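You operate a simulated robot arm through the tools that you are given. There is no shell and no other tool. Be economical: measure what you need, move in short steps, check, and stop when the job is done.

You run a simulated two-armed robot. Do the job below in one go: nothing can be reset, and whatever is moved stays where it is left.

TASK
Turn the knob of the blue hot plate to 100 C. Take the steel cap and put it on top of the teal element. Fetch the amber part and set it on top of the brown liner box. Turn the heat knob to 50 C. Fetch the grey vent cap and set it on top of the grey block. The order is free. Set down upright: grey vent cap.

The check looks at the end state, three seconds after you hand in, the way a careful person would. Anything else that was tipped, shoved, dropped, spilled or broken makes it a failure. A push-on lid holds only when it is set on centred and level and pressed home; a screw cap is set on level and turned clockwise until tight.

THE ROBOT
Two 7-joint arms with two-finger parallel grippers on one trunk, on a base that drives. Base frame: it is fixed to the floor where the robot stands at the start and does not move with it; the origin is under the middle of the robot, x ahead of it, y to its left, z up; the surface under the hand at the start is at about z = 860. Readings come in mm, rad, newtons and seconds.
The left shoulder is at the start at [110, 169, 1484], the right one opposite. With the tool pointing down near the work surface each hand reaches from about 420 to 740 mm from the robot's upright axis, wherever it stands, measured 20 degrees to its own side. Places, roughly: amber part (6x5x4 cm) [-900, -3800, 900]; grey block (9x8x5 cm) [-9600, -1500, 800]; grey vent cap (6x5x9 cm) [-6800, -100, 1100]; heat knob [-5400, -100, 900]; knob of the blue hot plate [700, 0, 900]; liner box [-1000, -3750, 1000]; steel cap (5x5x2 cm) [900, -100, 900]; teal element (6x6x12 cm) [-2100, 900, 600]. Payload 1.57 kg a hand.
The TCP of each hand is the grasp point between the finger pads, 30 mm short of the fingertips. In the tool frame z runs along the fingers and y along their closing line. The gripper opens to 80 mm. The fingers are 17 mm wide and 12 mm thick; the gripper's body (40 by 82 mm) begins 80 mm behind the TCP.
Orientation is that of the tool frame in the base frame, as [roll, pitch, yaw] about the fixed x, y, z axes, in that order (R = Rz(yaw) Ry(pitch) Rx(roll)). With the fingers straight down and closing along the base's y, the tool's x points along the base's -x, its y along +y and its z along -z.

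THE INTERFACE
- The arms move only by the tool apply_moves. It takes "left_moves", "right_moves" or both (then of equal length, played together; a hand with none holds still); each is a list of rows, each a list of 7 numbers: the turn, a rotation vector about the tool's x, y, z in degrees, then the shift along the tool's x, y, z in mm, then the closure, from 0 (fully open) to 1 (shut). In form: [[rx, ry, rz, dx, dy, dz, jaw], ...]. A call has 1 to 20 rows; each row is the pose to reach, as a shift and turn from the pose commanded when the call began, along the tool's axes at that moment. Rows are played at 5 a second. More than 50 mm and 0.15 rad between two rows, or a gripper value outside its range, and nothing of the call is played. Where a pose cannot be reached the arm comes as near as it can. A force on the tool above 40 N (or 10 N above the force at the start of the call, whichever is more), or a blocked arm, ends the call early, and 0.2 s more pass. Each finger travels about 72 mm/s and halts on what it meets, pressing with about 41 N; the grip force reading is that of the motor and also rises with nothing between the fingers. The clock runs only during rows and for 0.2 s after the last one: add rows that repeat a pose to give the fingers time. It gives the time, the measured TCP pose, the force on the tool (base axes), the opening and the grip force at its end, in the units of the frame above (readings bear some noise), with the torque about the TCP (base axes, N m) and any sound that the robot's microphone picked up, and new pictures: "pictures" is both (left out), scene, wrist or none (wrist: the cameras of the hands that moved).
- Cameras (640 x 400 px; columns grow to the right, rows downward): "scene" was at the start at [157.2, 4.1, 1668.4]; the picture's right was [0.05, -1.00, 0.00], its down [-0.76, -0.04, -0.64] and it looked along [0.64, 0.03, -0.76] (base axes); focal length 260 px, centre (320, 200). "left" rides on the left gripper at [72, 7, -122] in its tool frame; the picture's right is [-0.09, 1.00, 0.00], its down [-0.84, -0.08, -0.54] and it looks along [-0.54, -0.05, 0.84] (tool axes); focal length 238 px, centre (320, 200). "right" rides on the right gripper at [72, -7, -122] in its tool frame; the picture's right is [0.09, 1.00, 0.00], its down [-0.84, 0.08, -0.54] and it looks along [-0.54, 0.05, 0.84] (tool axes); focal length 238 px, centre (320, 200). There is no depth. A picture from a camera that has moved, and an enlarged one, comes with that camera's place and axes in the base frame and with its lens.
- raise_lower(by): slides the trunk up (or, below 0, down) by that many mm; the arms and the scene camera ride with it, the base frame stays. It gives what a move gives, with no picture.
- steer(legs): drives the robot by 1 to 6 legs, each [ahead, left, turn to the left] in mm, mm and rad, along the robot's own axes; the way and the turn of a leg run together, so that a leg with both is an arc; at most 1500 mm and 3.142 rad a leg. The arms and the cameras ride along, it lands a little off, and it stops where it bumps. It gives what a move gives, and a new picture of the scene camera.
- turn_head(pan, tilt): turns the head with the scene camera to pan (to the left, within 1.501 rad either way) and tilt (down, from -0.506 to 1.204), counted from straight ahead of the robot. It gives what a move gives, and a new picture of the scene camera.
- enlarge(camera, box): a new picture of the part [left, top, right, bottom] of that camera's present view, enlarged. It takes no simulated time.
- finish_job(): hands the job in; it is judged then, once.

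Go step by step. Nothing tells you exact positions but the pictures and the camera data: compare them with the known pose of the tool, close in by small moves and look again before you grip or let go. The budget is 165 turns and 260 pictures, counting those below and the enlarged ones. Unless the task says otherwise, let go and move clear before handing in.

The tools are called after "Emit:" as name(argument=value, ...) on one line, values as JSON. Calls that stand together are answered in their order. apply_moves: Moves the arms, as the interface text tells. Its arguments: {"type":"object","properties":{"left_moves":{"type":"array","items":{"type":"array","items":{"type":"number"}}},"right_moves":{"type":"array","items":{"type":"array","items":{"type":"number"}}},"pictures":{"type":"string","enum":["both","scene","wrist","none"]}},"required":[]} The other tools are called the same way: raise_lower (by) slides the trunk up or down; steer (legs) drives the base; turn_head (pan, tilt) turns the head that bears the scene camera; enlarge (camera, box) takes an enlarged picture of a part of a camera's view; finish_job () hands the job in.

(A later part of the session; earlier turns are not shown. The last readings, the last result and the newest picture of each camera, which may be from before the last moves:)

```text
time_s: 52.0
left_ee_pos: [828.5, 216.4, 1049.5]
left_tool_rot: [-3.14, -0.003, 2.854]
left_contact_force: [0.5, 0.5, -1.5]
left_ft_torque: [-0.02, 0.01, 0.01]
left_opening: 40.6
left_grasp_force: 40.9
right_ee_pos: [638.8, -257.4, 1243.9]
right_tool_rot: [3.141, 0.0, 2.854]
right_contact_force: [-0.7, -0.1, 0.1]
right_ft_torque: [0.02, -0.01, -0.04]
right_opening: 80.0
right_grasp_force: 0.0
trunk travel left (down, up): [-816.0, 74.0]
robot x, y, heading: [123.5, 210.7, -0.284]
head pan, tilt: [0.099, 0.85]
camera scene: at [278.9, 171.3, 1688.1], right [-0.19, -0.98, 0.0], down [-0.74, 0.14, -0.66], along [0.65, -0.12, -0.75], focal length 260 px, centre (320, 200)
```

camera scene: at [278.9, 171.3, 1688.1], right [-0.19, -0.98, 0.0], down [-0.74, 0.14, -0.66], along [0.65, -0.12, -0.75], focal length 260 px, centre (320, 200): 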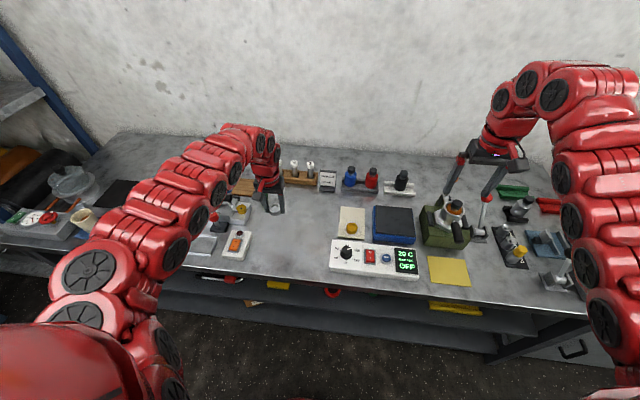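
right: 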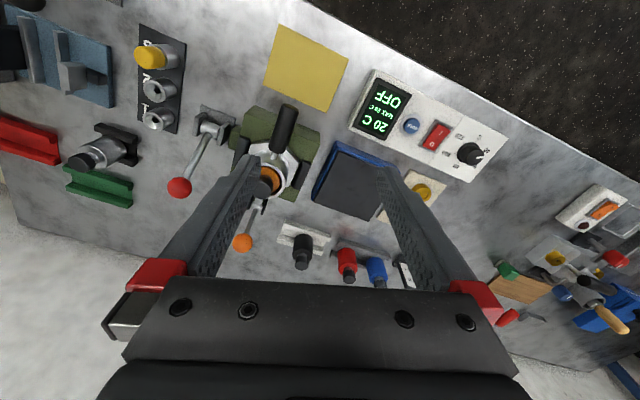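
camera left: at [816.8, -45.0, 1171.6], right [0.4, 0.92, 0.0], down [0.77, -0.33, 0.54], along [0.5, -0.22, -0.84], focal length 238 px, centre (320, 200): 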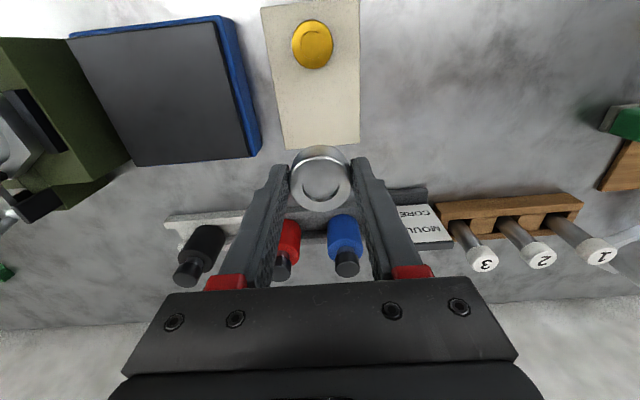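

The free patch is at about (763, 194). I'll lower the hand a bit, then move over it.

Emit:
apply_moves(left_moves=[[0, 0, 0, 10, -12, 30, 0.7], [0, 0, 0, 20, -22, 60, 0.7], [0, 0, 0, 38, -30, 80, 0.7], [0, 0, 0, 56, -40, 100, 0.7], [0, 0, 0, 56, -40, 120, 0.7], [0, 0, 0, 56, -40, 140, 0.7], [0, 0, 0, 56, -40, 140, 0.7]], pictures="both")

```text
time_s: 53.6
left_ee_pos: [765.2, 193.0, 910.5]
left_tool_rot: [3.141, -0.002, 2.856]
left_contact_force: [-0.5, 0.3, -1.9]
left_ft_torque: [0.04, -0.06, -0.01]
left_opening: 40.8
left_grasp_force: 41.3
right_ee_pos: [637.6, -258.6, 1245.0]
right_tool_rot: [3.141, 0.002, 2.855]
right_contact_force: [-0.5, 0.7, -0.2]
right_ft_torque: [-0.03, -0.01, 0.01]
right_opening: 80.0
right_grasp_force: 0.0
trunk travel left (down, up): [-816.0, 74.0]
robot x, y, heading: [125.0, 210.1, -0.29]
head pan, tilt: [0.099, 0.85]
camera scene: at [279.2, 171.6, 1688.1], right [-0.19, -0.98, 0.0], down [-0.74, 0.14, -0.66], along [0.65, -0.12, -0.75], focal length 260 px, centre (320, 200)
camera left: at [697.5, 220.0, 1031.5], right [0.37, 0.93, 0.0], down [0.78, -0.31, 0.54], along [0.5, -0.2, -0.84], focal length 238 px, centre (320, 200)
```

scene: 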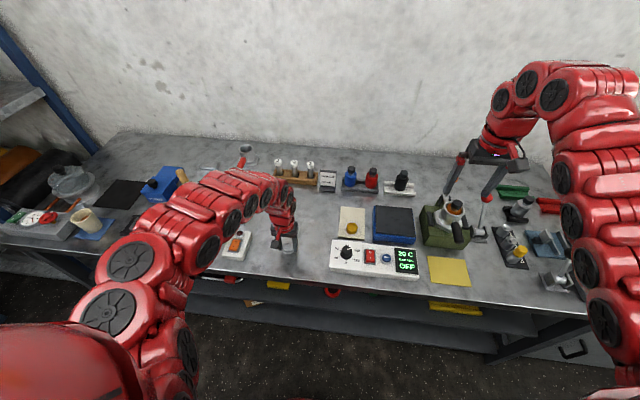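
left: 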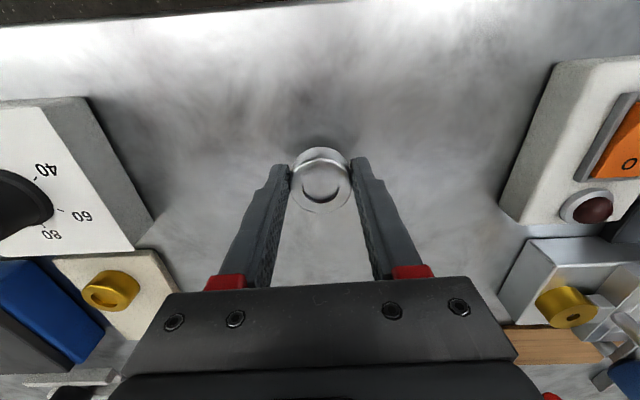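

Clear spot. Lowering gently to find the contact.

Emit:
apply_moves(left_moves=[[0, 0, 0, 0, 0, 8, 0.7], [0, 0, 0, 0, 0, 11, 0.7], [0, 0, 0, 0, 0, 13, 0.7], [0, 0, 0, 0, 0, 13, 0.7]], pictures="none")

```text
time_s: 54.6
left_ee_pos: [765.5, 194.2, 897.1]
left_tool_rot: [-3.141, 0.0, 2.854]
left_contact_force: [-0.1, -0.1, -1.9]
left_ft_torque: [0.03, 0.01, 0.02]
left_opening: 41.0
left_grasp_force: 41.2
right_ee_pos: [637.8, -256.9, 1243.4]
right_tool_rot: [3.14, 0.001, 2.856]
right_contact_force: [0.3, 0.2, 0.1]
right_ft_torque: [-0.01, 0.01, 0.01]
right_opening: 80.2
right_grasp_force: 0.1
trunk travel left (down, up): [-816.0, 74.0]
robot x, y, heading: [128.3, 209.3, -0.284]
head pan, tilt: [0.099, 0.85]
```

Emit:
apply_moves(left_moves=[[0, 0, 0, 0, 0, 2, 0.7], [0, 0, 0, 0, 0, 4, 0.7], [0, 0, 0, 0, 0, 4, 0.7]], pictures="none")

```text
time_s: 55.4
left_ee_pos: [764.8, 195.0, 892.8]
left_tool_rot: [-3.14, -0.002, 2.855]
left_contact_force: [-0.7, 0.3, -0.9]
left_ft_torque: [0.04, -0.01, 0.01]
left_opening: 40.8
left_grasp_force: 41.4
right_ee_pos: [638.2, -256.8, 1244.0]
right_tool_rot: [-3.141, 0.0, 2.855]
right_contact_force: [-0.4, 0.9, 0.0]
right_ft_torque: [-0.01, 0.0, 0.03]
right_opening: 79.9
right_grasp_force: 0.0
trunk travel left (down, up): [-816.0, 74.0]
robot x, y, heading: [123.8, 207.3, -0.285]
head pan, tilt: [0.099, 0.85]
```

No contact yet, so I'll keep lowering in small steps.

Emit:
apply_moves(left_moves=[[0, 0, 0, 0, 0, 1, 0.7], [0, 0, 0, 0, 0, 2, 0.7], [0, 0, 0, 0, 0, 2, 0.7]], pictures="wrist")

```text
time_s: 56.2
left_ee_pos: [764.0, 192.9, 892.6]
left_tool_rot: [-3.141, 0.002, 2.855]
left_contact_force: [1.6, -0.3, 11.1]
left_ft_torque: [0.13, 0.04, -0.02]
left_opening: 40.9
left_grasp_force: 40.7
right_ee_pos: [637.5, -258.5, 1244.9]
right_tool_rot: [-3.141, 0.002, 2.855]
right_contact_force: [0.1, -0.7, 0.1]
right_ft_torque: [-0.02, 0.0, 0.01]
right_opening: 80.1
right_grasp_force: 0.1
trunk travel left (down, up): [-816.0, 74.0]
robot x, y, heading: [124.0, 209.8, -0.288]
head pan, tilt: [0.099, 0.85]
camera left: at [697.2, 220.4, 1013.2], right [0.37, 0.93, 0.0], down [0.78, -0.31, 0.54], along [0.5, -0.2, -0.84], focal length 238 px, centre (320, 200)
```

left: 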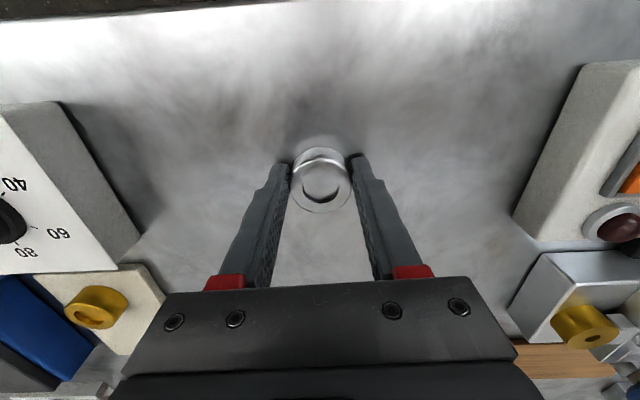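

Contact at TCP z ≈ 892.5. I'll release and lift, then test whether the wrist can turn far enough that the camera rides on top when the hand is tilted forward.

Emit:
apply_moves(left_moves=[[0, 0, 0, 0, 0, -1, 0.55], [0, 0, 0, 0, 0, -1, 0.3], [0, 0, 0, 0, 0, -1, 0.2], [0, 0, 0, 0, 0, -40, 0.2], [0, 0, 0, 0, 0, -80, 0.2]], pictures="wrist")

Emit:
apply_moves(left_moves=[[0, 0, 8, 0, 0, 0, 0.2], [0, 0, 16, 0, 0, 0, 0.2], [0, 0, 24, 0, 0, 0, 0.2], [0, 0, 32, 0, 0, 0, 0.2], [0, 0, 40, 0, 0, 0, 0.2], [0, 0, 48, 0, 0, 0, 0.2], [0, 0, 56, 0, 0, 0, 0.2], [0, 0, 64, 0, 0, 0, 0.2], [0, 0, 72, 0, 0, 0, 0.2], [0, 0, 80, 0, 0, 0, 0.2], [0, 0, 88, 0, 0, 0, 0.2], [0, 0, 96, 0, 0, 0, 0.2], [0, 0, 104, 0, 0, 0, 0.2], [0, 0, 112, 0, 0, 0, 0.2], [0, 0, 120, 0, 0, 0, 0.2], [0, 0, 128, 0, 0, 0, 0.2], [0, 0, 136, 0, 0, 0, 0.2], [0, 0, 144, 0, 0, 0, 0.2], [0, 0, 152, 0, 0, 0, 0.2], [0, 0, 160, 0, 0, 0, 0.2]], pictures="wrist")

```text
time_s: 57.4
left_ee_pos: [766.6, 193.6, 966.5]
left_tool_rot: [-3.14, 0.0, 2.855]
left_contact_force: [-1.2, -0.2, 0.2]
left_ft_torque: [-0.02, -0.01, -0.01]
left_opening: 63.9
left_grasp_force: 0.2
left hand out of reach, approached as far as the arm can: row 5
right_ee_pos: [637.5, -256.8, 1244.9]
right_tool_rot: [-3.139, 0.004, 2.853]
right_contact_force: [-0.7, 0.2, 1.4]
right_ft_torque: [-0.02, 0.0, -0.02]
right_opening: 80.1
right_grasp_force: 0.1
trunk travel left (down, up): [-816.0, 74.0]
robot x, y, heading: [126.1, 208.5, -0.288]
head pan, tilt: [0.099, 0.85]
camera left: at [700.1, 220.0, 1087.8], right [0.37, 0.93, 0.0], down [0.78, -0.31, 0.54], along [0.5, -0.2, -0.84], focal length 238 px, centre (320, 200)
```

left: 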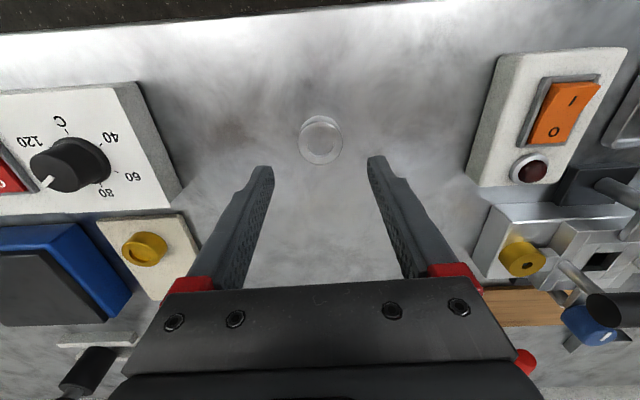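

```text
time_s: 61.6
left_ee_pos: [768.3, 192.7, 966.5]
left_tool_rot: [-3.141, 0.003, 0.062]
left_contact_force: [-0.1, -0.9, 0.1]
left_ft_torque: [-0.02, -0.02, -0.01]
left_opening: 63.8
left_grasp_force: 0.0
right_ee_pos: [638.8, -258.5, 1242.7]
right_tool_rot: [3.14, 0.001, 2.855]
right_contact_force: [0.4, -0.3, 0.3]
right_ft_torque: [-0.01, -0.02, -0.01]
right_opening: 80.1
right_grasp_force: 0.0
trunk travel left (down, up): [-816.0, 74.0]
robot x, y, heading: [127.6, 209.2, -0.289]
head pan, tilt: [0.099, 0.85]
camera left: at [840.6, 190.7, 1087.5], right [-0.03, -1.0, 0.0], down [-0.84, 0.03, 0.54], along [-0.54, 0.02, -0.84], focal length 238 px, centre (320, 200)
```

left: 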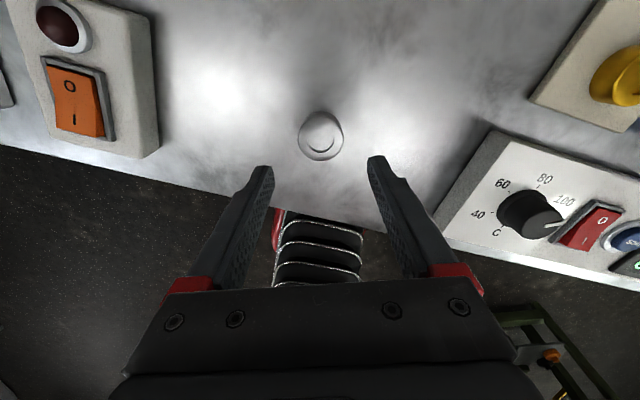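

The wrist reaches far enough and the cap sits freely on the bench; the knob also reads 100 from this side. I'll back the base 150 mm and tilt the hand forward 60°.

Emit:
steer(legs=[[-150, 0, 0]])

Emit:
apply_moves(left_moves=[[0, 8, 0, 0, 0, 0, 0.2], [0, 16, 0, 0, 0, 0, 0.2], [0, 24, 0, 0, 0, 0, 0.2], [0, 32, 0, 0, 0, 0, 0.2], [0, 40, 0, 0, 0, 0, 0.2], [0, 48, 0, 0, 0, 0, 0.2], [0, 56, 0, 0, 0, 0, 0.2], [0, 62, 0, 0, 0, 0, 0.2], [0, 62, 0, 0, 0, 0, 0.2]], pictures="both")

```text
time_s: 63.0
left_ee_pos: [626.6, 235.7, 964.8]
left_tool_rot: [-3.141, 0.004, 0.061]
left_contact_force: [0.0, 0.9, 0.4]
left_ft_torque: [-0.03, 0.04, -0.03]
left_opening: 63.9
left_grasp_force: 0.1
right_ee_pos: [497.2, -215.3, 1243.4]
right_tool_rot: [3.141, -0.001, 2.857]
right_contact_force: [0.3, 0.3, -0.1]
right_ft_torque: [0.0, 0.02, -0.03]
right_opening: 79.9
right_grasp_force: 0.0
trunk travel left (down, up): [-816.0, 74.0]
robot x, y, heading: [-21.3, 252.9, -0.285]
head pan, tilt: [0.099, 0.85]
camera scene: at [138.7, 213.2, 1687.6], right [-0.19, -0.98, 0.0], down [-0.74, 0.14, -0.66], along [0.65, -0.12, -0.75], focal length 260 px, centre (320, 200)
```

scene: 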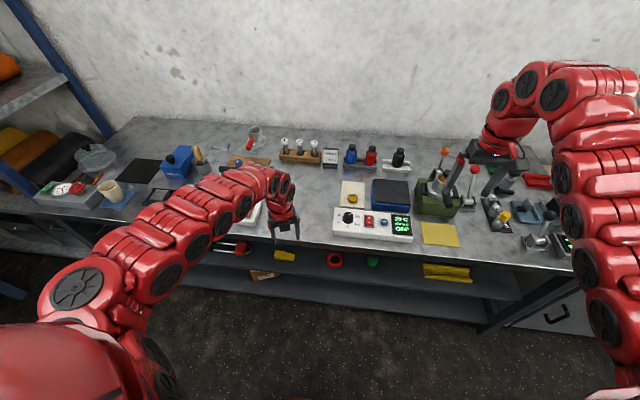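

```text
time_s: 65.0
left_ee_pos: [672.6, 200.5, 909.5]
left_tool_rot: [3.141, -1.084, 0.065]
left_contact_force: [-0.4, -0.9, 0.4]
left_ft_torque: [-0.01, -0.03, 0.05]
left_opening: 64.1
left_grasp_force: 0.0
left hand out of reach, approached as far as the arm can: row 1, 2, 3, 4, 5, 6, 7, 8, 9
right_ee_pos: [492.9, -218.4, 1244.3]
right_tool_rot: [3.139, 0.001, 2.856]
right_contact_force: [-0.2, -0.3, 0.1]
right_ft_torque: [0.02, -0.03, 0.02]
right_opening: 80.3
right_grasp_force: 0.1
trunk travel left (down, up): [-816.0, 74.0]
robot x, y, heading: [-16.0, 249.4, -0.286]
head pan, tilt: [0.099, 0.85]
camera scene: at [133.2, 210.6, 1688.3], right [-0.19, -0.98, 0.0], down [-0.74, 0.14, -0.66], along [0.65, -0.12, -0.75], focal length 260 px, centre (320, 200)
camera left: at [599.5, 188.9, 1029.7], right [0.02, -1.0, -0.08], down [-0.87, 0.02, -0.49], along [0.49, 0.08, -0.87], focal length 238 px, centre (320, 200)
```

scene: 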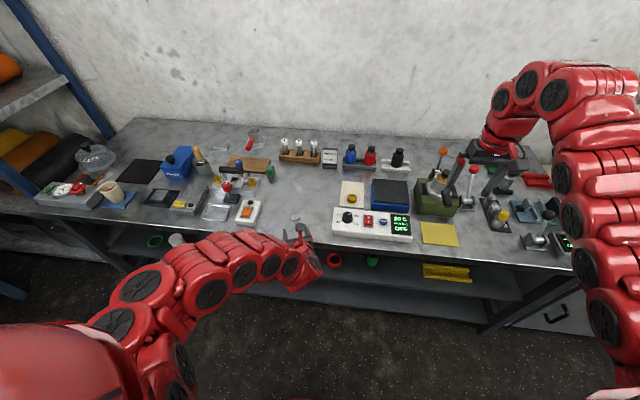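
left: 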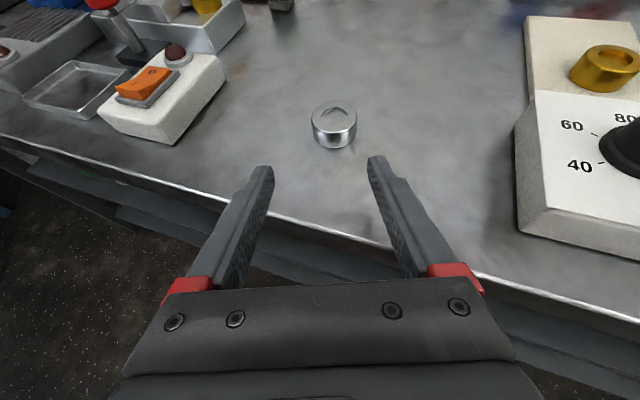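

The tilt works, with the camera on top. The cap should be near (769, 193.5), so I'll approach partway and recheck.

Emit:
apply_moves(left_moves=[[0, 0, 0, 7, 7, 16, 0.2], [0, 0, 0, 14, 13, 32, 0.2], [0, 0, 0, 16, 13, 48, 0.2], [0, 0, 0, 16, 13, 48, 0.2]], pictures="wrist")

```text
time_s: 66.0
left_ee_pos: [724.4, 192.3, 901.6]
left_tool_rot: [3.141, -1.082, 0.064]
left_contact_force: [-0.2, -0.5, 0.6]
left_ft_torque: [0.04, -0.03, 0.01]
left_opening: 64.1
left_grasp_force: 0.0
right_ee_pos: [496.1, -214.2, 1243.9]
right_tool_rot: [-3.141, 0.0, 2.856]
right_contact_force: [0.3, 0.5, -0.5]
right_ft_torque: [0.0, 0.01, -0.03]
right_opening: 80.1
right_grasp_force: 0.1
trunk travel left (down, up): [-816.0, 74.0]
robot x, y, heading: [-16.7, 250.9, -0.287]
head pan, tilt: [0.099, 0.85]
camera left: at [651.7, 180.3, 1021.3], right [0.02, -1.0, -0.08], down [-0.87, 0.02, -0.48], along [0.48, 0.08, -0.87], focal length 238 px, centre (320, 200)
```

left: 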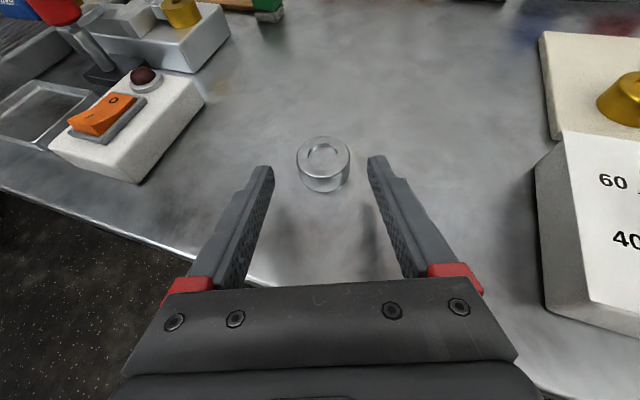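

Estimates agree on (768, 192). Final approach, then close.

Emit:
apply_moves(left_moves=[[0, 0, 0, -1, 2, 12, 0.2], [0, 0, 0, -2, 2, 24, 0.2], [0, 0, 0, -2, 2, 31, 0.2], [0, 0, 0, -2, 2, 31, 0.2]], pictures="wrist")

```text
time_s: 67.0
left_ee_pos: [750.4, 190.2, 885.8]
left_tool_rot: [3.14, -1.081, 0.066]
left_contact_force: [0.0, 0.1, -0.9]
left_ft_torque: [-0.03, -0.02, 0.0]
left_opening: 63.7
left_grasp_force: 0.0
right_ee_pos: [495.8, -214.5, 1244.4]
right_tool_rot: [3.141, -0.001, 2.857]
right_contact_force: [0.2, 0.0, 0.4]
right_ft_torque: [-0.01, 0.03, 0.02]
right_opening: 79.9
right_grasp_force: 0.1
trunk travel left (down, up): [-816.0, 74.0]
robot x, y, heading: [-17.2, 252.2, -0.281]
head pan, tilt: [0.099, 0.85]
camera left: at [678.3, 179.7, 1005.3], right [0.02, -1.0, -0.08], down [-0.88, 0.02, -0.48], along [0.48, 0.08, -0.87], focal length 238 px, centre (320, 200)
```

left: 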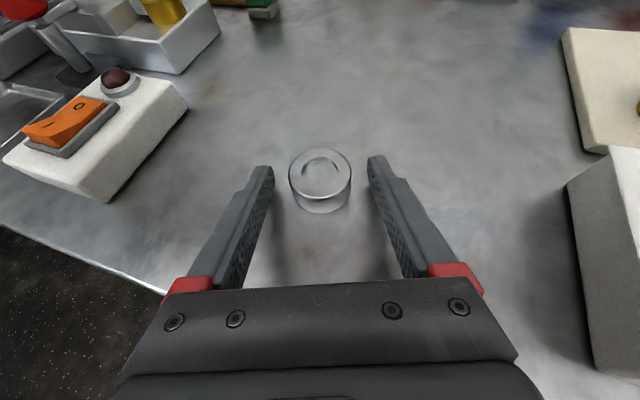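

Centred. Closing and lifting straight up.

Emit:
apply_moves(left_moves=[[0, 0, 0, 0, 0, 0, 0.4], [0, 0, 0, 0, 0, 0, 0.6], [0, 0, 0, 0, 0, 0, 0.7], [0, 0, 0, 0, 0, 0, 0.7], [0, 0, 0, 0, 0, 0, 0.7], [0, 0, 0, 26, 0, -14, 0.7], [0, 0, 0, 53, 0, -28, 0.7], [0, 0, 0, 80, 0, -42, 0.7], [0, 0, 0, 80, 0, -42, 0.7]], pictures="wrist")

```text
time_s: 69.0
left_ee_pos: [751.4, 190.4, 975.1]
left_tool_rot: [3.139, -1.08, 0.066]
left_contact_force: [0.2, -0.4, -1.6]
left_ft_torque: [-0.01, 0.02, 0.03]
left_opening: 40.4
left_grasp_force: 40.9
right_ee_pos: [497.2, -216.4, 1242.9]
right_tool_rot: [3.141, 0.001, 2.856]
right_contact_force: [0.7, -0.2, -0.3]
right_ft_torque: [-0.01, 0.0, 0.0]
right_opening: 79.9
right_grasp_force: 0.1
trunk travel left (down, up): [-816.0, 74.0]
robot x, y, heading: [-19.3, 252.9, -0.287]
head pan, tilt: [0.099, 0.85]
camera left: at [679.2, 179.0, 1095.4], right [0.02, -1.0, -0.08], down [-0.88, 0.02, -0.48], along [0.48, 0.08, -0.87], focal length 238 px, centre (320, 200)
```

left: 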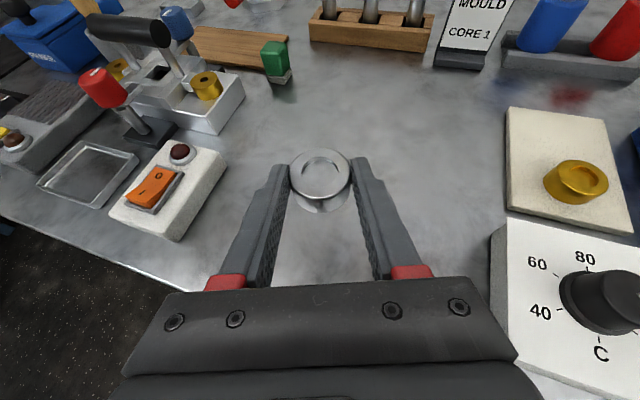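

The cap is held level in the tilted hand. I'll back off, turn around, and drive toward the rack, stopping short to look.

Emit:
steer(legs=[[-450, 0, 0], [0, 0, 3.107], [500, -131, 0]])

Emit:
turn_head(pan=0.1, tilt=0.75)

```text
time_s: 81.6
left_ee_pos: [-1644.9, 751.8, 976.8]
left_tool_rot: [3.14, -1.08, -3.115]
left_contact_force: [-0.2, 0.6, -1.4]
left_ft_torque: [-0.03, -0.02, 0.02]
left_opening: 40.6
left_grasp_force: 41.2
right_ee_pos: [-1372.5, 1146.6, 1244.0]
right_tool_rot: [3.141, 0.001, -0.322]
right_contact_force: [0.1, 0.1, -0.3]
right_ft_torque: [0.03, 0.05, 0.02]
right_opening: 80.1
right_grasp_force: 0.1
trunk travel left (down, up): [-816.0, 74.0]
robot x, y, heading: [-880.1, 662.4, 2.816]
head pan, tilt: [0.099, 0.85]
camera scene: at [-1030.5, 704.4, 1688.1], right [0.22, 0.97, 0.0], down [0.73, -0.17, -0.66], along [-0.64, 0.15, -0.75], focal length 260 px, centre (320, 200)
```

scene: 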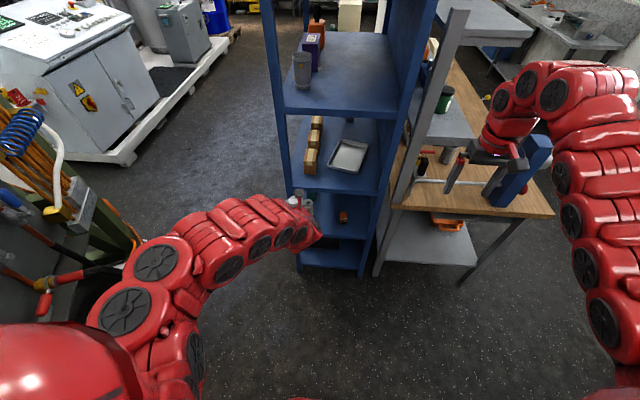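

```text
time_s: 82.2
left_ee_pos: [-1647.0, 752.4, 974.5]
left_tool_rot: [3.139, -1.081, -3.116]
left_contact_force: [0.2, 0.3, -2.1]
left_ft_torque: [0.02, -0.04, 0.0]
left_opening: 40.6
left_grasp_force: 41.4
right_ee_pos: [-1374.3, 1147.6, 1243.3]
right_tool_rot: [3.141, 0.0, -0.324]
right_contact_force: [0.2, -0.5, 0.5]
right_ft_torque: [-0.03, 0.05, 0.01]
right_opening: 80.0
right_grasp_force: 0.0
trunk travel left (down, up): [-816.0, 74.0]
robot x, y, heading: [-879.3, 661.8, 2.812]
head pan, tilt: [0.099, 0.75]
camera scene: at [-1036.2, 706.2, 1695.9], right [0.22, 0.97, 0.0], down [0.67, -0.15, -0.73], along [-0.71, 0.16, -0.68], focal length 260 px, centre (320, 200)
```

scene: 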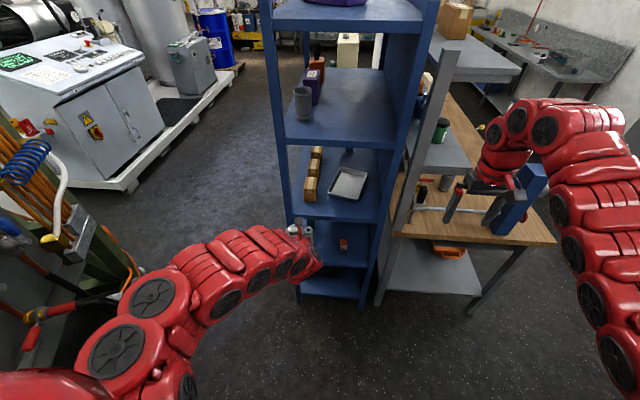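

The rack geometry matches my estimate. I'm lowering the trunk to bring the hand and camera to the shelf opening's height.

Emit:
raise_lower(by=-300)

Emit:
turn_head(pan=0.1, tilt=0.65)

Emit:
enlarge(camera="scene", box=[250, 80, 410, 240])

Emit:
enlarge(camera="left", box=[0, 0, 640, 400])

```text
time_s: 85.2
left_ee_pos: [-1645.1, 752.6, 675.2]
left_tool_rot: [3.14, -1.08, -3.114]
left_contact_force: [0.9, 1.2, -1.6]
left_ft_torque: [0.05, -0.05, 0.0]
left_opening: 40.4
left_grasp_force: 40.5
right_ee_pos: [-1372.7, 1146.8, 943.5]
right_tool_rot: [-3.141, -0.001, -0.324]
right_contact_force: [0.4, -0.2, 0.1]
right_ft_torque: [0.02, 0.01, 0.01]
right_opening: 80.2
right_grasp_force: 0.1
trunk travel left (down, up): [-516.0, 374.0]
robot x, y, heading: [-874.8, 659.6, 2.818]
head pan, tilt: [0.099, 0.75]
```

```text
time_s: 85.9
left_ee_pos: [-1644.9, 752.1, 675.9]
left_tool_rot: [3.14, -1.08, -3.115]
left_contact_force: [-0.1, -0.1, -2.1]
left_ft_torque: [0.0, -0.05, 0.02]
left_opening: 40.9
left_grasp_force: 40.8
right_ee_pos: [-1372.8, 1146.6, 944.7]
right_tool_rot: [-3.141, 0.001, -0.326]
right_contact_force: [-0.1, -0.3, 0.0]
right_ft_torque: [0.03, -0.02, 0.02]
right_opening: 79.8
right_grasp_force: 0.1
trunk travel left (down, up): [-516.0, 374.0]
robot x, y, heading: [-878.3, 658.4, 2.822]
head pan, tilt: [0.099, 0.649]
camera scene: at [-1039.5, 706.7, 1404.5], right [0.22, 0.97, 0.0], down [0.59, -0.14, -0.8], along [-0.78, 0.18, -0.61], focal length 260 px, centre (320, 200)
```

scene: 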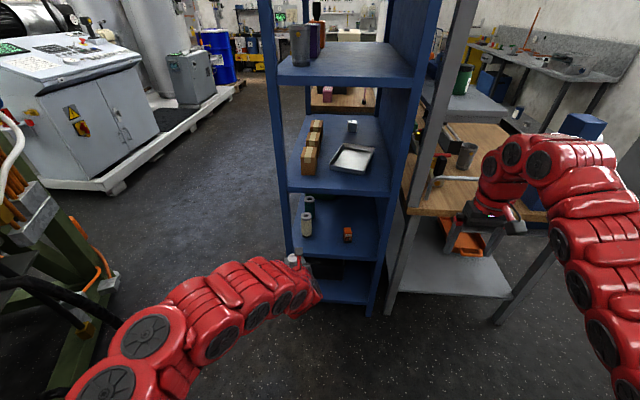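

```text
2.50 times, centred on (330, 160) of scene
camera zoom: at [-1039.5, 706.7, 1404.5], right [0.22, 0.97, 0.0], down [0.59, -0.14, -0.8], along [-0.78, 0.18, -0.61], focal length 649 px, centre (295, 300)
```

zoom: 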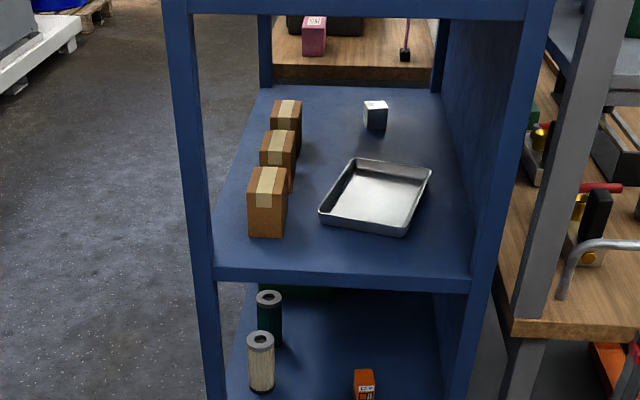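

```text
1.00 times, centred on (320, 200) of left (not enlarged: the box is as wide or as high as the picture)
camera zoom: at [-1572.4, 760.9, 795.6], right [0.02, 1.0, -0.08], down [0.87, -0.06, -0.48], along [-0.49, -0.06, -0.87], focal length 238 px, centre (320, 200)
```

zoom: 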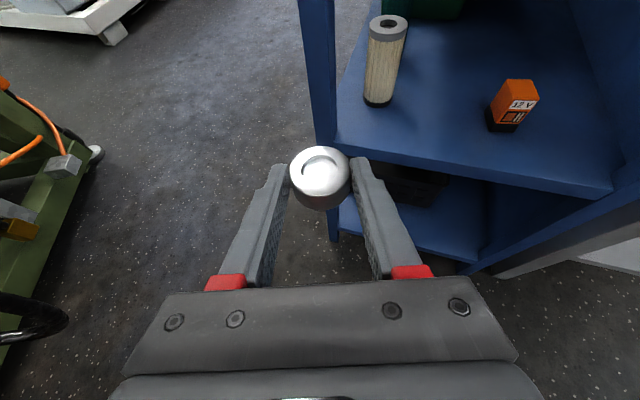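

The teal element top is at about (-2040, 884, 636), with the cream one in front of it; the tilted hand clears the cream one. Driving in 200 mm, then checking.

Emit:
steer(legs=[[200, 0, 0]])

Emit:
enlarge(camera="left", box=[0, 0, 640, 400])

```text
time_s: 87.5
left_ee_pos: [-1835.3, 815.2, 674.9]
left_tool_rot: [-3.141, -1.081, -3.117]
left_contact_force: [0.1, 0.7, -1.3]
left_ft_torque: [-0.01, -0.06, 0.04]
left_opening: 40.5
left_grasp_force: 40.5
right_ee_pos: [-1563.7, 1211.6, 943.2]
right_tool_rot: [3.14, 0.001, -0.324]
right_contact_force: [-0.3, -0.5, -0.2]
right_ft_torque: [0.0, -0.02, -0.03]
right_opening: 80.0
right_grasp_force: 0.1
trunk travel left (down, up): [-516.0, 374.0]
robot x, y, heading: [-1066.8, 722.1, 2.817]
head pan, tilt: [0.099, 0.649]
camera scene: at [-1229.6, 770.3, 1404.4], right [0.22, 0.97, 0.0], down [0.59, -0.13, -0.8], along [-0.78, 0.18, -0.61], focal length 260 px, centre (320, 200)
```

scene: 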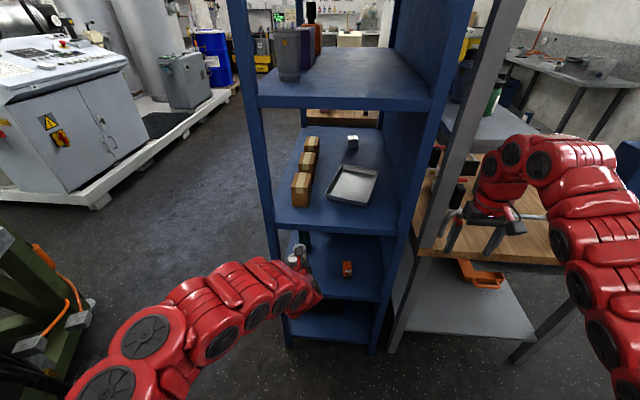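

```text
1.00 times, centred on (320, 200) of left (not enlarged: the box is as wide or as high as the picture)
camera zoom: at [-1762.1, 823.6, 795.0], right [0.02, 1.0, -0.08], down [0.87, -0.05, -0.48], along [-0.48, -0.06, -0.87], focal length 238 px, centre (320, 200)
```

zoom: 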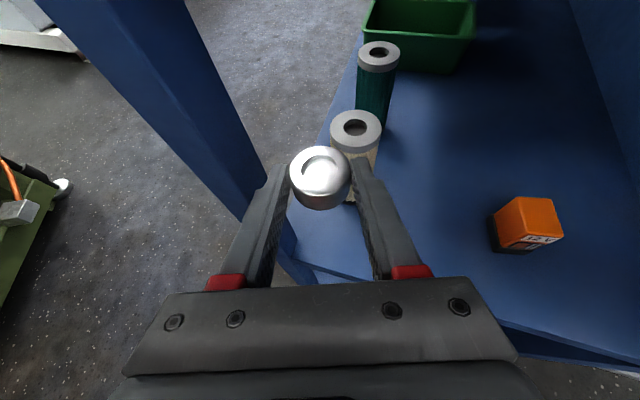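

Zooming the scene view for a better fix on the tops of the teal and cream elements.

Emit:
enlarge(camera="scene", box=[264, 215, 344, 265])

Emit:
enlarge(camera="left", box=[300, 0, 460, 200])

```text
8.00 times, centred on (304, 240) of scene
camera zoom: at [-1229.6, 770.3, 1404.4], right [0.22, 0.97, 0.0], down [0.59, -0.13, -0.8], along [-0.78, 0.18, -0.61], focal length 2078 px, centre (448, -120)
```

zoom: 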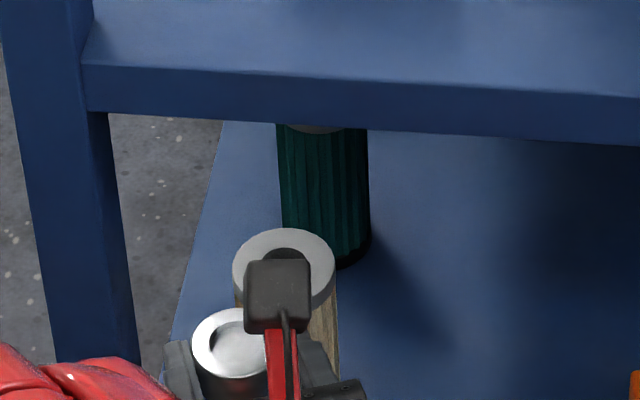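

```text
2.00 times, centred on (380, 100) of left
camera zoom: at [-1762.1, 823.6, 795.0], right [0.02, 1.0, -0.08], down [0.87, -0.05, -0.48], along [-0.48, -0.06, -0.87], focal length 477 px, centre (200, 400)
```

zoom: 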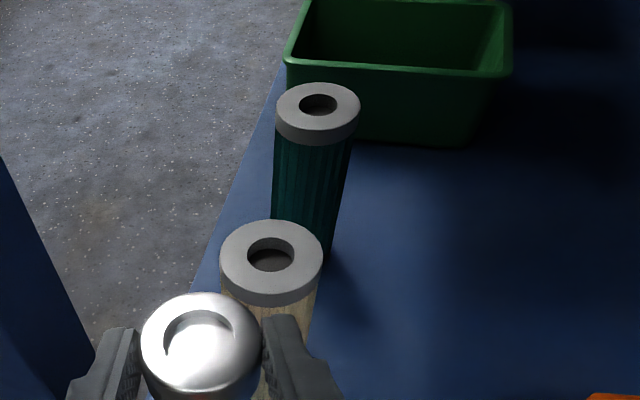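

Best fit for the teal top is (-2058, 887, 620). Driving in another 140 mm; the cap bottom at 649 clears the cream element.

Emit:
steer(legs=[[140, 0, 0]])

Emit:
enlarge(camera="left", box=[220, 50, 460, 200])

```text
time_s: 88.8
left_ee_pos: [-1921.3, 850.8, 679.9]
left_tool_rot: [3.123, -1.076, -3.105]
left_contact_force: [-0.1, -0.7, -1.7]
left_ft_torque: [0.01, -0.04, 0.0]
left_opening: 40.6
left_grasp_force: 41.5
right_ee_pos: [-1639.7, 1235.0, 948.8]
right_tool_rot: [3.136, -0.022, -0.327]
right_contact_force: [0.3, -0.2, 0.4]
right_ft_torque: [-0.02, -0.01, 0.02]
right_opening: 80.2
right_grasp_force: 0.0
trunk travel left (down, up): [-516.0, 374.0]
robot x, y, heading: [-1165.8, 759.3, 2.808]
head pan, tilt: [0.099, 0.649]
stopped in leg 1: the force on the tool passed its limit at 55 N (the readings are from after the stop); the commanded pose is now the measured one
camera scene: at [-1311.6, 794.5, 1407.7], right [0.23, 0.97, 0.0], down [0.58, -0.13, -0.8], along [-0.78, 0.19, -0.59], focal length 260 px, centre (320, 200)
```

scene: 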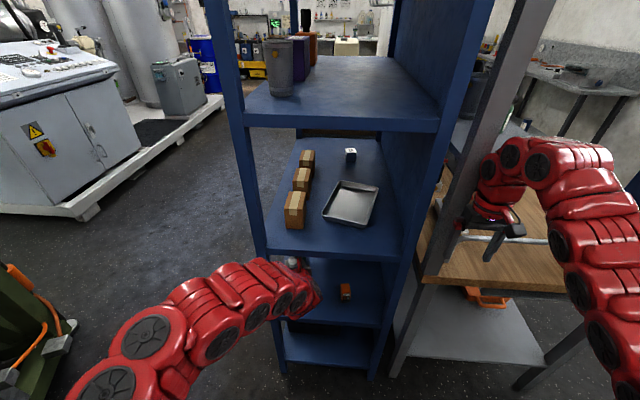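

```text
2.67 times, centred on (340, 125) of left
camera zoom: at [-1849.1, 856.6, 800.6], right [0.03, 1.0, -0.07], down [0.88, -0.06, -0.48], along [-0.48, -0.05, -0.87], focal length 636 px, centre (267, 400)
```

zoom: 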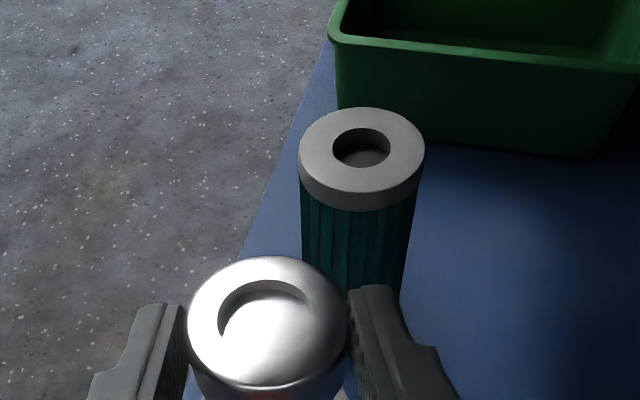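

Something bumped. I'll check both hands' surroundings.

Emit:
enlarge(camera="right", box=[0, 0, 640, 400])

Emit:
enlarge(camera="left", box=[0, 0, 640, 400])

Emit:
enlarge(camera="scene", box=[410, 130, 570, 290])

Emit:
enlarge(camera="scene", box=[240, 220, 340, 320])

```text
1.00 times, centred on (320, 200) of right (not enlarged: the box is as wide or as high as the picture)
camera zoom: at [-1572.7, 1219.9, 1072.5], right [-0.23, -0.97, 0.01], down [-0.83, 0.2, 0.52], along [-0.51, 0.12, -0.85], focal length 238 px, centre (320, 200)
```

zoom: 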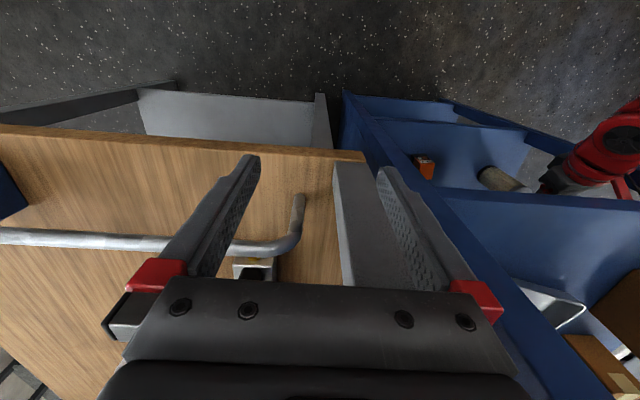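

```text
1.00 times, centred on (320, 200) of left (not enlarged: the box is as wide or as high as the picture)
camera zoom: at [-1849.1, 856.6, 800.6], right [0.03, 1.0, -0.07], down [0.88, -0.06, -0.48], along [-0.48, -0.05, -0.87], focal length 238 px, centre (320, 200)
```

zoom: 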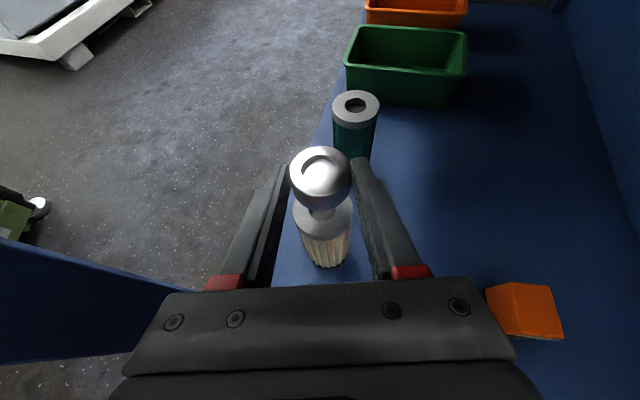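

```text
2.50 times, centred on (490, 210) of scene
camera zoom: at [-1311.6, 794.5, 1407.7], right [0.23, 0.97, 0.0], down [0.58, -0.13, -0.8], along [-0.78, 0.19, -0.59], focal length 649 px, centre (-105, 175)
```

zoom: 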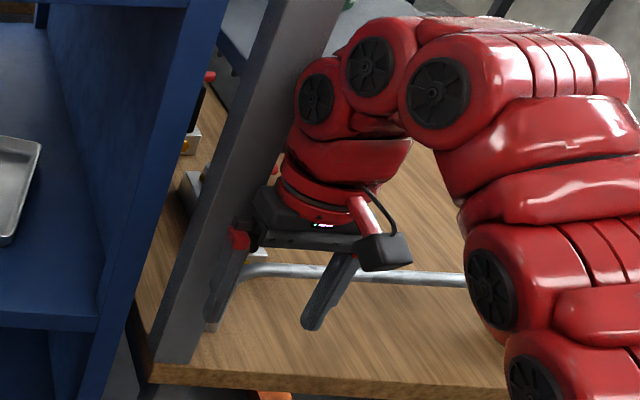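

```text
4.00 times, centred on (290, 270) of scene
camera zoom: at [-1311.6, 794.5, 1407.7], right [0.23, 0.97, 0.0], down [0.58, -0.13, -0.8], along [-0.78, 0.19, -0.59], focal length 1039 px, centre (440, -80)
```

zoom: 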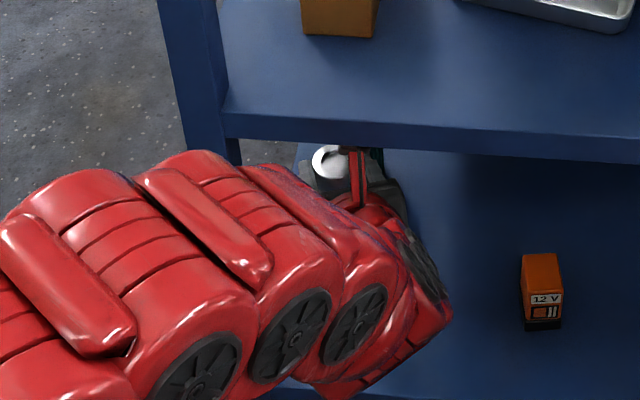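

The right hand's finger touched the grey upright of the wooden bench; the left hand and the elements are fine. I'll back out 160 mm and swing the right hand outward and back.

Emit:
steer(legs=[[-160, 0, 0]])

Emit:
apply_moves(right_moves=[[0, 0, 0, 20, -40, 0, 0], [0, 0, 0, 40, -80, 0, 0], [0, 0, 0, 65, -120, 0, 0], [0, 0, 0, 90, -160, 0, 0], [0, 0, 0, 120, -200, 0, 0], [0, 0, 0, 150, -235, 0, 0], [0, 0, 0, 180, -260, 0, 0], [0, 0, 0, 180, -260, 0, 0]], pictures="scene")

```text
time_s: 90.2
left_ee_pos: [-1781.6, 801.3, 669.6]
left_tool_rot: [3.139, -1.065, -3.12]
left_contact_force: [-0.4, -0.2, -1.5]
left_ft_torque: [0.0, -0.06, 0.02]
left_opening: 40.6
left_grasp_force: 41.0
right_ee_pos: [-1502.4, 1190.2, 937.4]
right_tool_rot: [3.134, -0.039, -0.326]
right_contact_force: [-0.4, -0.3, -0.2]
right_ft_torque: [0.01, 0.03, -0.01]
right_opening: 79.9
right_grasp_force: 0.1
trunk travel left (down, up): [-516.0, 374.0]
robot x, y, heading: [-1019.0, 706.8, 2.81]
head pan, tilt: [0.099, 0.649]
camera scene: at [-1179.5, 752.8, 1404.7], right [0.23, 0.97, 0.0], down [0.59, -0.14, -0.8], along [-0.78, 0.18, -0.6], focal length 260 px, centre (320, 200)
```

scene: 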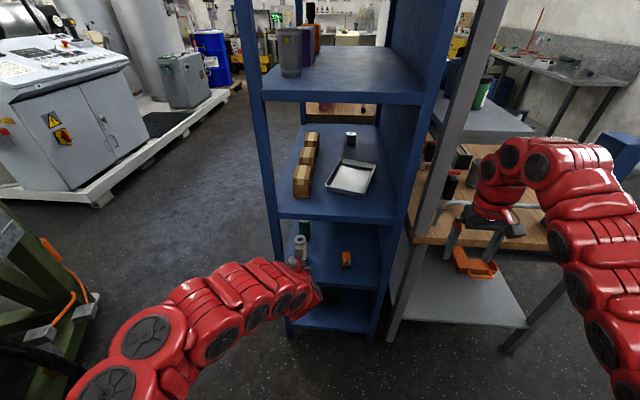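

```text
time_s: 92.0
left_ee_pos: [-1781.5, 802.1, 668.2]
left_tool_rot: [3.14, -1.062, -3.121]
left_contact_force: [-0.8, 0.0, -2.1]
left_ft_torque: [0.01, -0.08, -0.01]
left_opening: 40.5
left_grasp_force: 41.4
right_ee_pos: [-1252.3, 1386.2, 928.0]
right_tool_rot: [3.135, -0.038, -0.323]
right_contact_force: [-1.0, -0.3, 0.0]
right_ft_torque: [0.03, -0.03, 0.02]
right_opening: 80.0
right_grasp_force: 0.0
right hand out of reach, approached as far as the arm can: row 1, 2, 3, 4, 5, 6, 7, 8
trunk travel left (down, up): [-516.0, 374.0]
robot x, y, heading: [-1020.1, 710.0, 2.813]
head pan, tilt: [0.099, 0.649]
camera scene: at [-1181.2, 753.1, 1404.5], right [0.23, 0.97, 0.0], down [0.59, -0.14, -0.8], along [-0.77, 0.18, -0.61], focal length 260 px, centre (320, 200)
```

scene: 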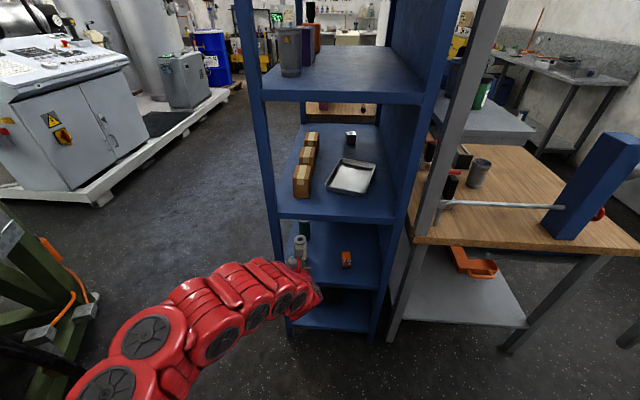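

The right hand is clear. I'll restore the 1° tilt and drive in 190 mm.

Emit:
apply_moves(left_moves=[[0, 1, 0, 2, 0, -1, 0.7], [0, 1, 0, 2, 0, -1, 0.7]], pictures="none")

Emit:
steer(legs=[[190, 0, 0]])

Emit:
enlarge(camera="left", box=[220, 50, 460, 250])

```text
time_s: 92.6
left_ee_pos: [-1780.7, 802.4, 671.9]
left_tool_rot: [3.14, -1.081, -3.12]
left_contact_force: [-0.3, -0.2, -1.2]
left_ft_torque: [0.0, -0.07, 0.01]
left_opening: 40.6
left_grasp_force: 41.0
right_ee_pos: [-1251.2, 1386.1, 929.7]
right_tool_rot: [3.135, -0.039, -0.323]
right_contact_force: [-1.4, -0.2, -0.1]
right_ft_torque: [-0.01, 0.0, 0.01]
right_opening: 80.4
right_grasp_force: 0.1
trunk travel left (down, up): [-516.0, 374.0]
robot x, y, heading: [-1021.1, 709.6, 2.813]
head pan, tilt: [0.099, 0.649]
```

```text
time_s: 94.1
left_ee_pos: [-1962.1, 863.6, 670.0]
left_tool_rot: [3.14, -1.08, -3.12]
left_contact_force: [-0.3, -0.2, -1.8]
left_ft_torque: [0.01, -0.03, 0.02]
left_opening: 40.7
left_grasp_force: 41.6
right_ee_pos: [-1433.3, 1447.5, 928.2]
right_tool_rot: [3.134, -0.038, -0.325]
right_contact_force: [-0.3, 0.2, -0.9]
right_ft_torque: [0.03, -0.08, 0.01]
right_opening: 80.2
right_grasp_force: 0.1
trunk travel left (down, up): [-516.0, 374.0]
robot x, y, heading: [-1201.4, 771.2, 2.817]
head pan, tilt: [0.099, 0.649]
camera scene: at [-1361.4, 815.4, 1404.4], right [0.23, 0.97, 0.0], down [0.59, -0.14, -0.8], along [-0.77, 0.18, -0.61], focal length 260 px, centre (320, 200)
```

scene: 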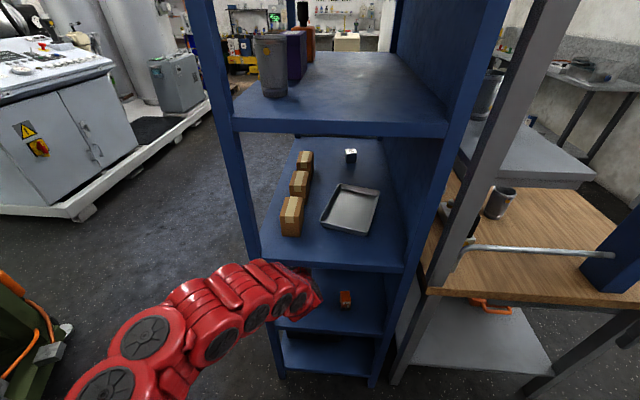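

```text
2.00 times, centred on (340, 150) of left
camera zoom: at [-1888.8, 872.0, 790.8], right [0.02, 1.0, -0.08], down [0.87, -0.06, -0.48], along [-0.49, -0.06, -0.87], focal length 477 px, centre (280, 300)
```

zoom: 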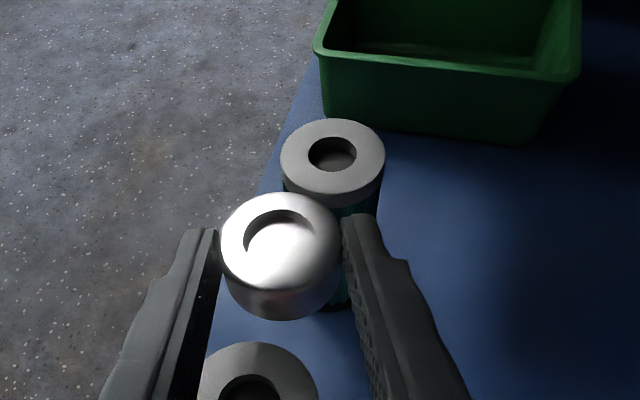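

The teal top fits (-2062, 888, 619). I'll shift the cap over it, dropping 10 mm on the way.

Emit:
apply_moves(left_moves=[[0, 0, 0, -8, 0, 4, 0.7], [0, 0, 0, 2, 9, 28, 0.7], [0, 0, 0, 14, 17, 52, 0.7], [0, 0, 0, 29, 26, 76, 0.7], [0, 0, 0, 29, 26, 76, 0.7]], pictures="none")

Emit:
enlarge(camera="left", box=[220, 80, 460, 280])

```text
time_s: 95.3
left_ee_pos: [-2021.8, 890.2, 648.5]
left_tool_rot: [-3.128, -1.06, 3.137]
left_contact_force: [0.2, -0.7, -2.6]
left_ft_torque: [0.01, -0.03, -0.02]
left_opening: 40.4
left_grasp_force: 40.9
right_ee_pos: [-1422.7, 1445.7, 929.3]
right_tool_rot: [3.132, -0.029, -0.325]
right_contact_force: [-0.8, 0.3, 0.2]
right_ft_torque: [0.01, -0.01, 0.0]
right_opening: 80.1
right_grasp_force: 0.1
trunk travel left (down, up): [-516.0, 374.0]
robot x, y, heading: [-1195.5, 768.5, 2.81]
head pan, tilt: [0.099, 0.649]
```

```text
2.00 times, centred on (340, 180) of left
camera zoom: at [-1951.1, 897.8, 769.7], right [0.04, 1.0, -0.09], down [0.88, -0.07, -0.47], along [-0.47, -0.06, -0.88], focal length 477 px, centre (280, 240)
```

zoom: 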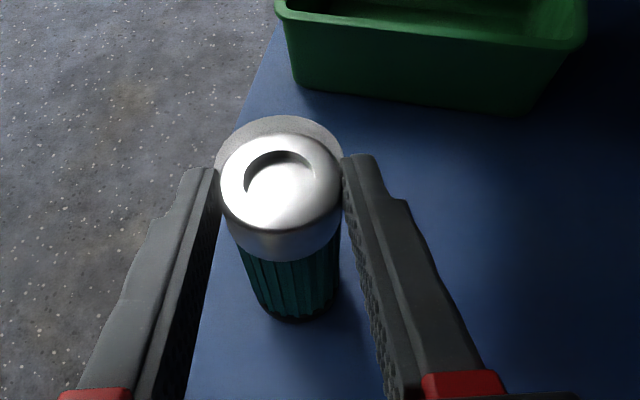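

The arm seems obstructed and the base was nudged back. I'll look at the arm against the rack.

Emit:
turn_head(pan=0.25, tilt=0.9)

Emit:
enlarge(camera="left", box=[0, 0, 640, 400])

```text
time_s: 96.1
left_ee_pos: [-2022.2, 888.6, 647.3]
left_tool_rot: [-3.125, -1.058, 3.14]
left_contact_force: [-0.2, -0.4, -2.9]
left_ft_torque: [0.0, -0.04, 0.01]
left_opening: 40.0
left_grasp_force: 41.0
right_ee_pos: [-1424.3, 1446.7, 930.7]
right_tool_rot: [3.133, -0.029, -0.325]
right_contact_force: [-0.1, 0.6, 0.5]
right_ft_torque: [-0.04, -0.05, 0.0]
right_opening: 80.2
right_grasp_force: 0.0
trunk travel left (down, up): [-516.0, 374.0]
robot x, y, heading: [-1196.2, 769.4, 2.812]
head pan, tilt: [0.25, 0.901]
camera scene: at [-1339.7, 799.9, 1384.8], right [0.08, 1.0, 0.0], down [0.78, -0.06, -0.63], along [-0.63, 0.05, -0.78], focal length 260 px, centre (320, 200)
```

scene: 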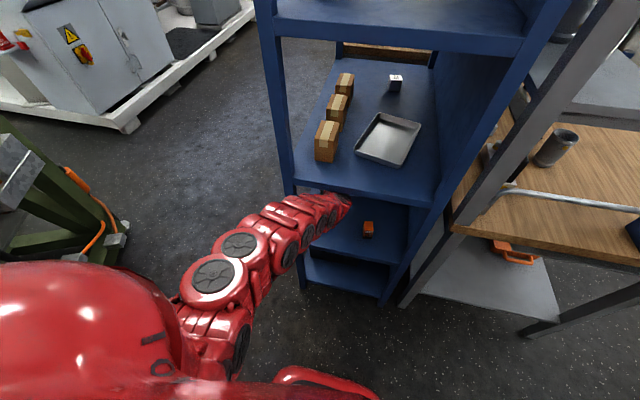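

```text
1.00 times, centred on (320, 200) of left (not enlarged: the box is as wide or as high as the picture)
camera zoom: at [-1951.8, 897.3, 769.0], right [0.03, 1.0, -0.09], down [0.88, -0.07, -0.46], along [-0.47, -0.06, -0.88], focal length 238 px, centre (320, 200)
```

zoom: 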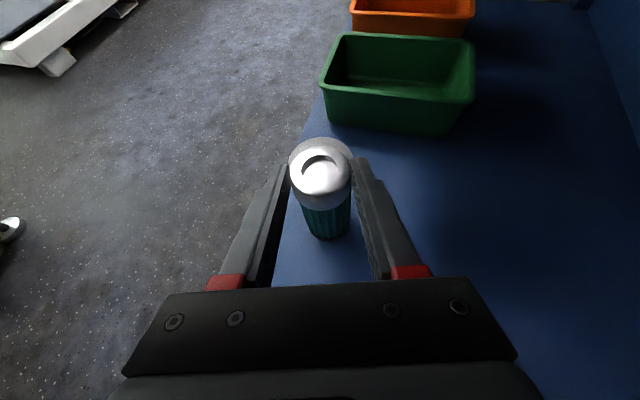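

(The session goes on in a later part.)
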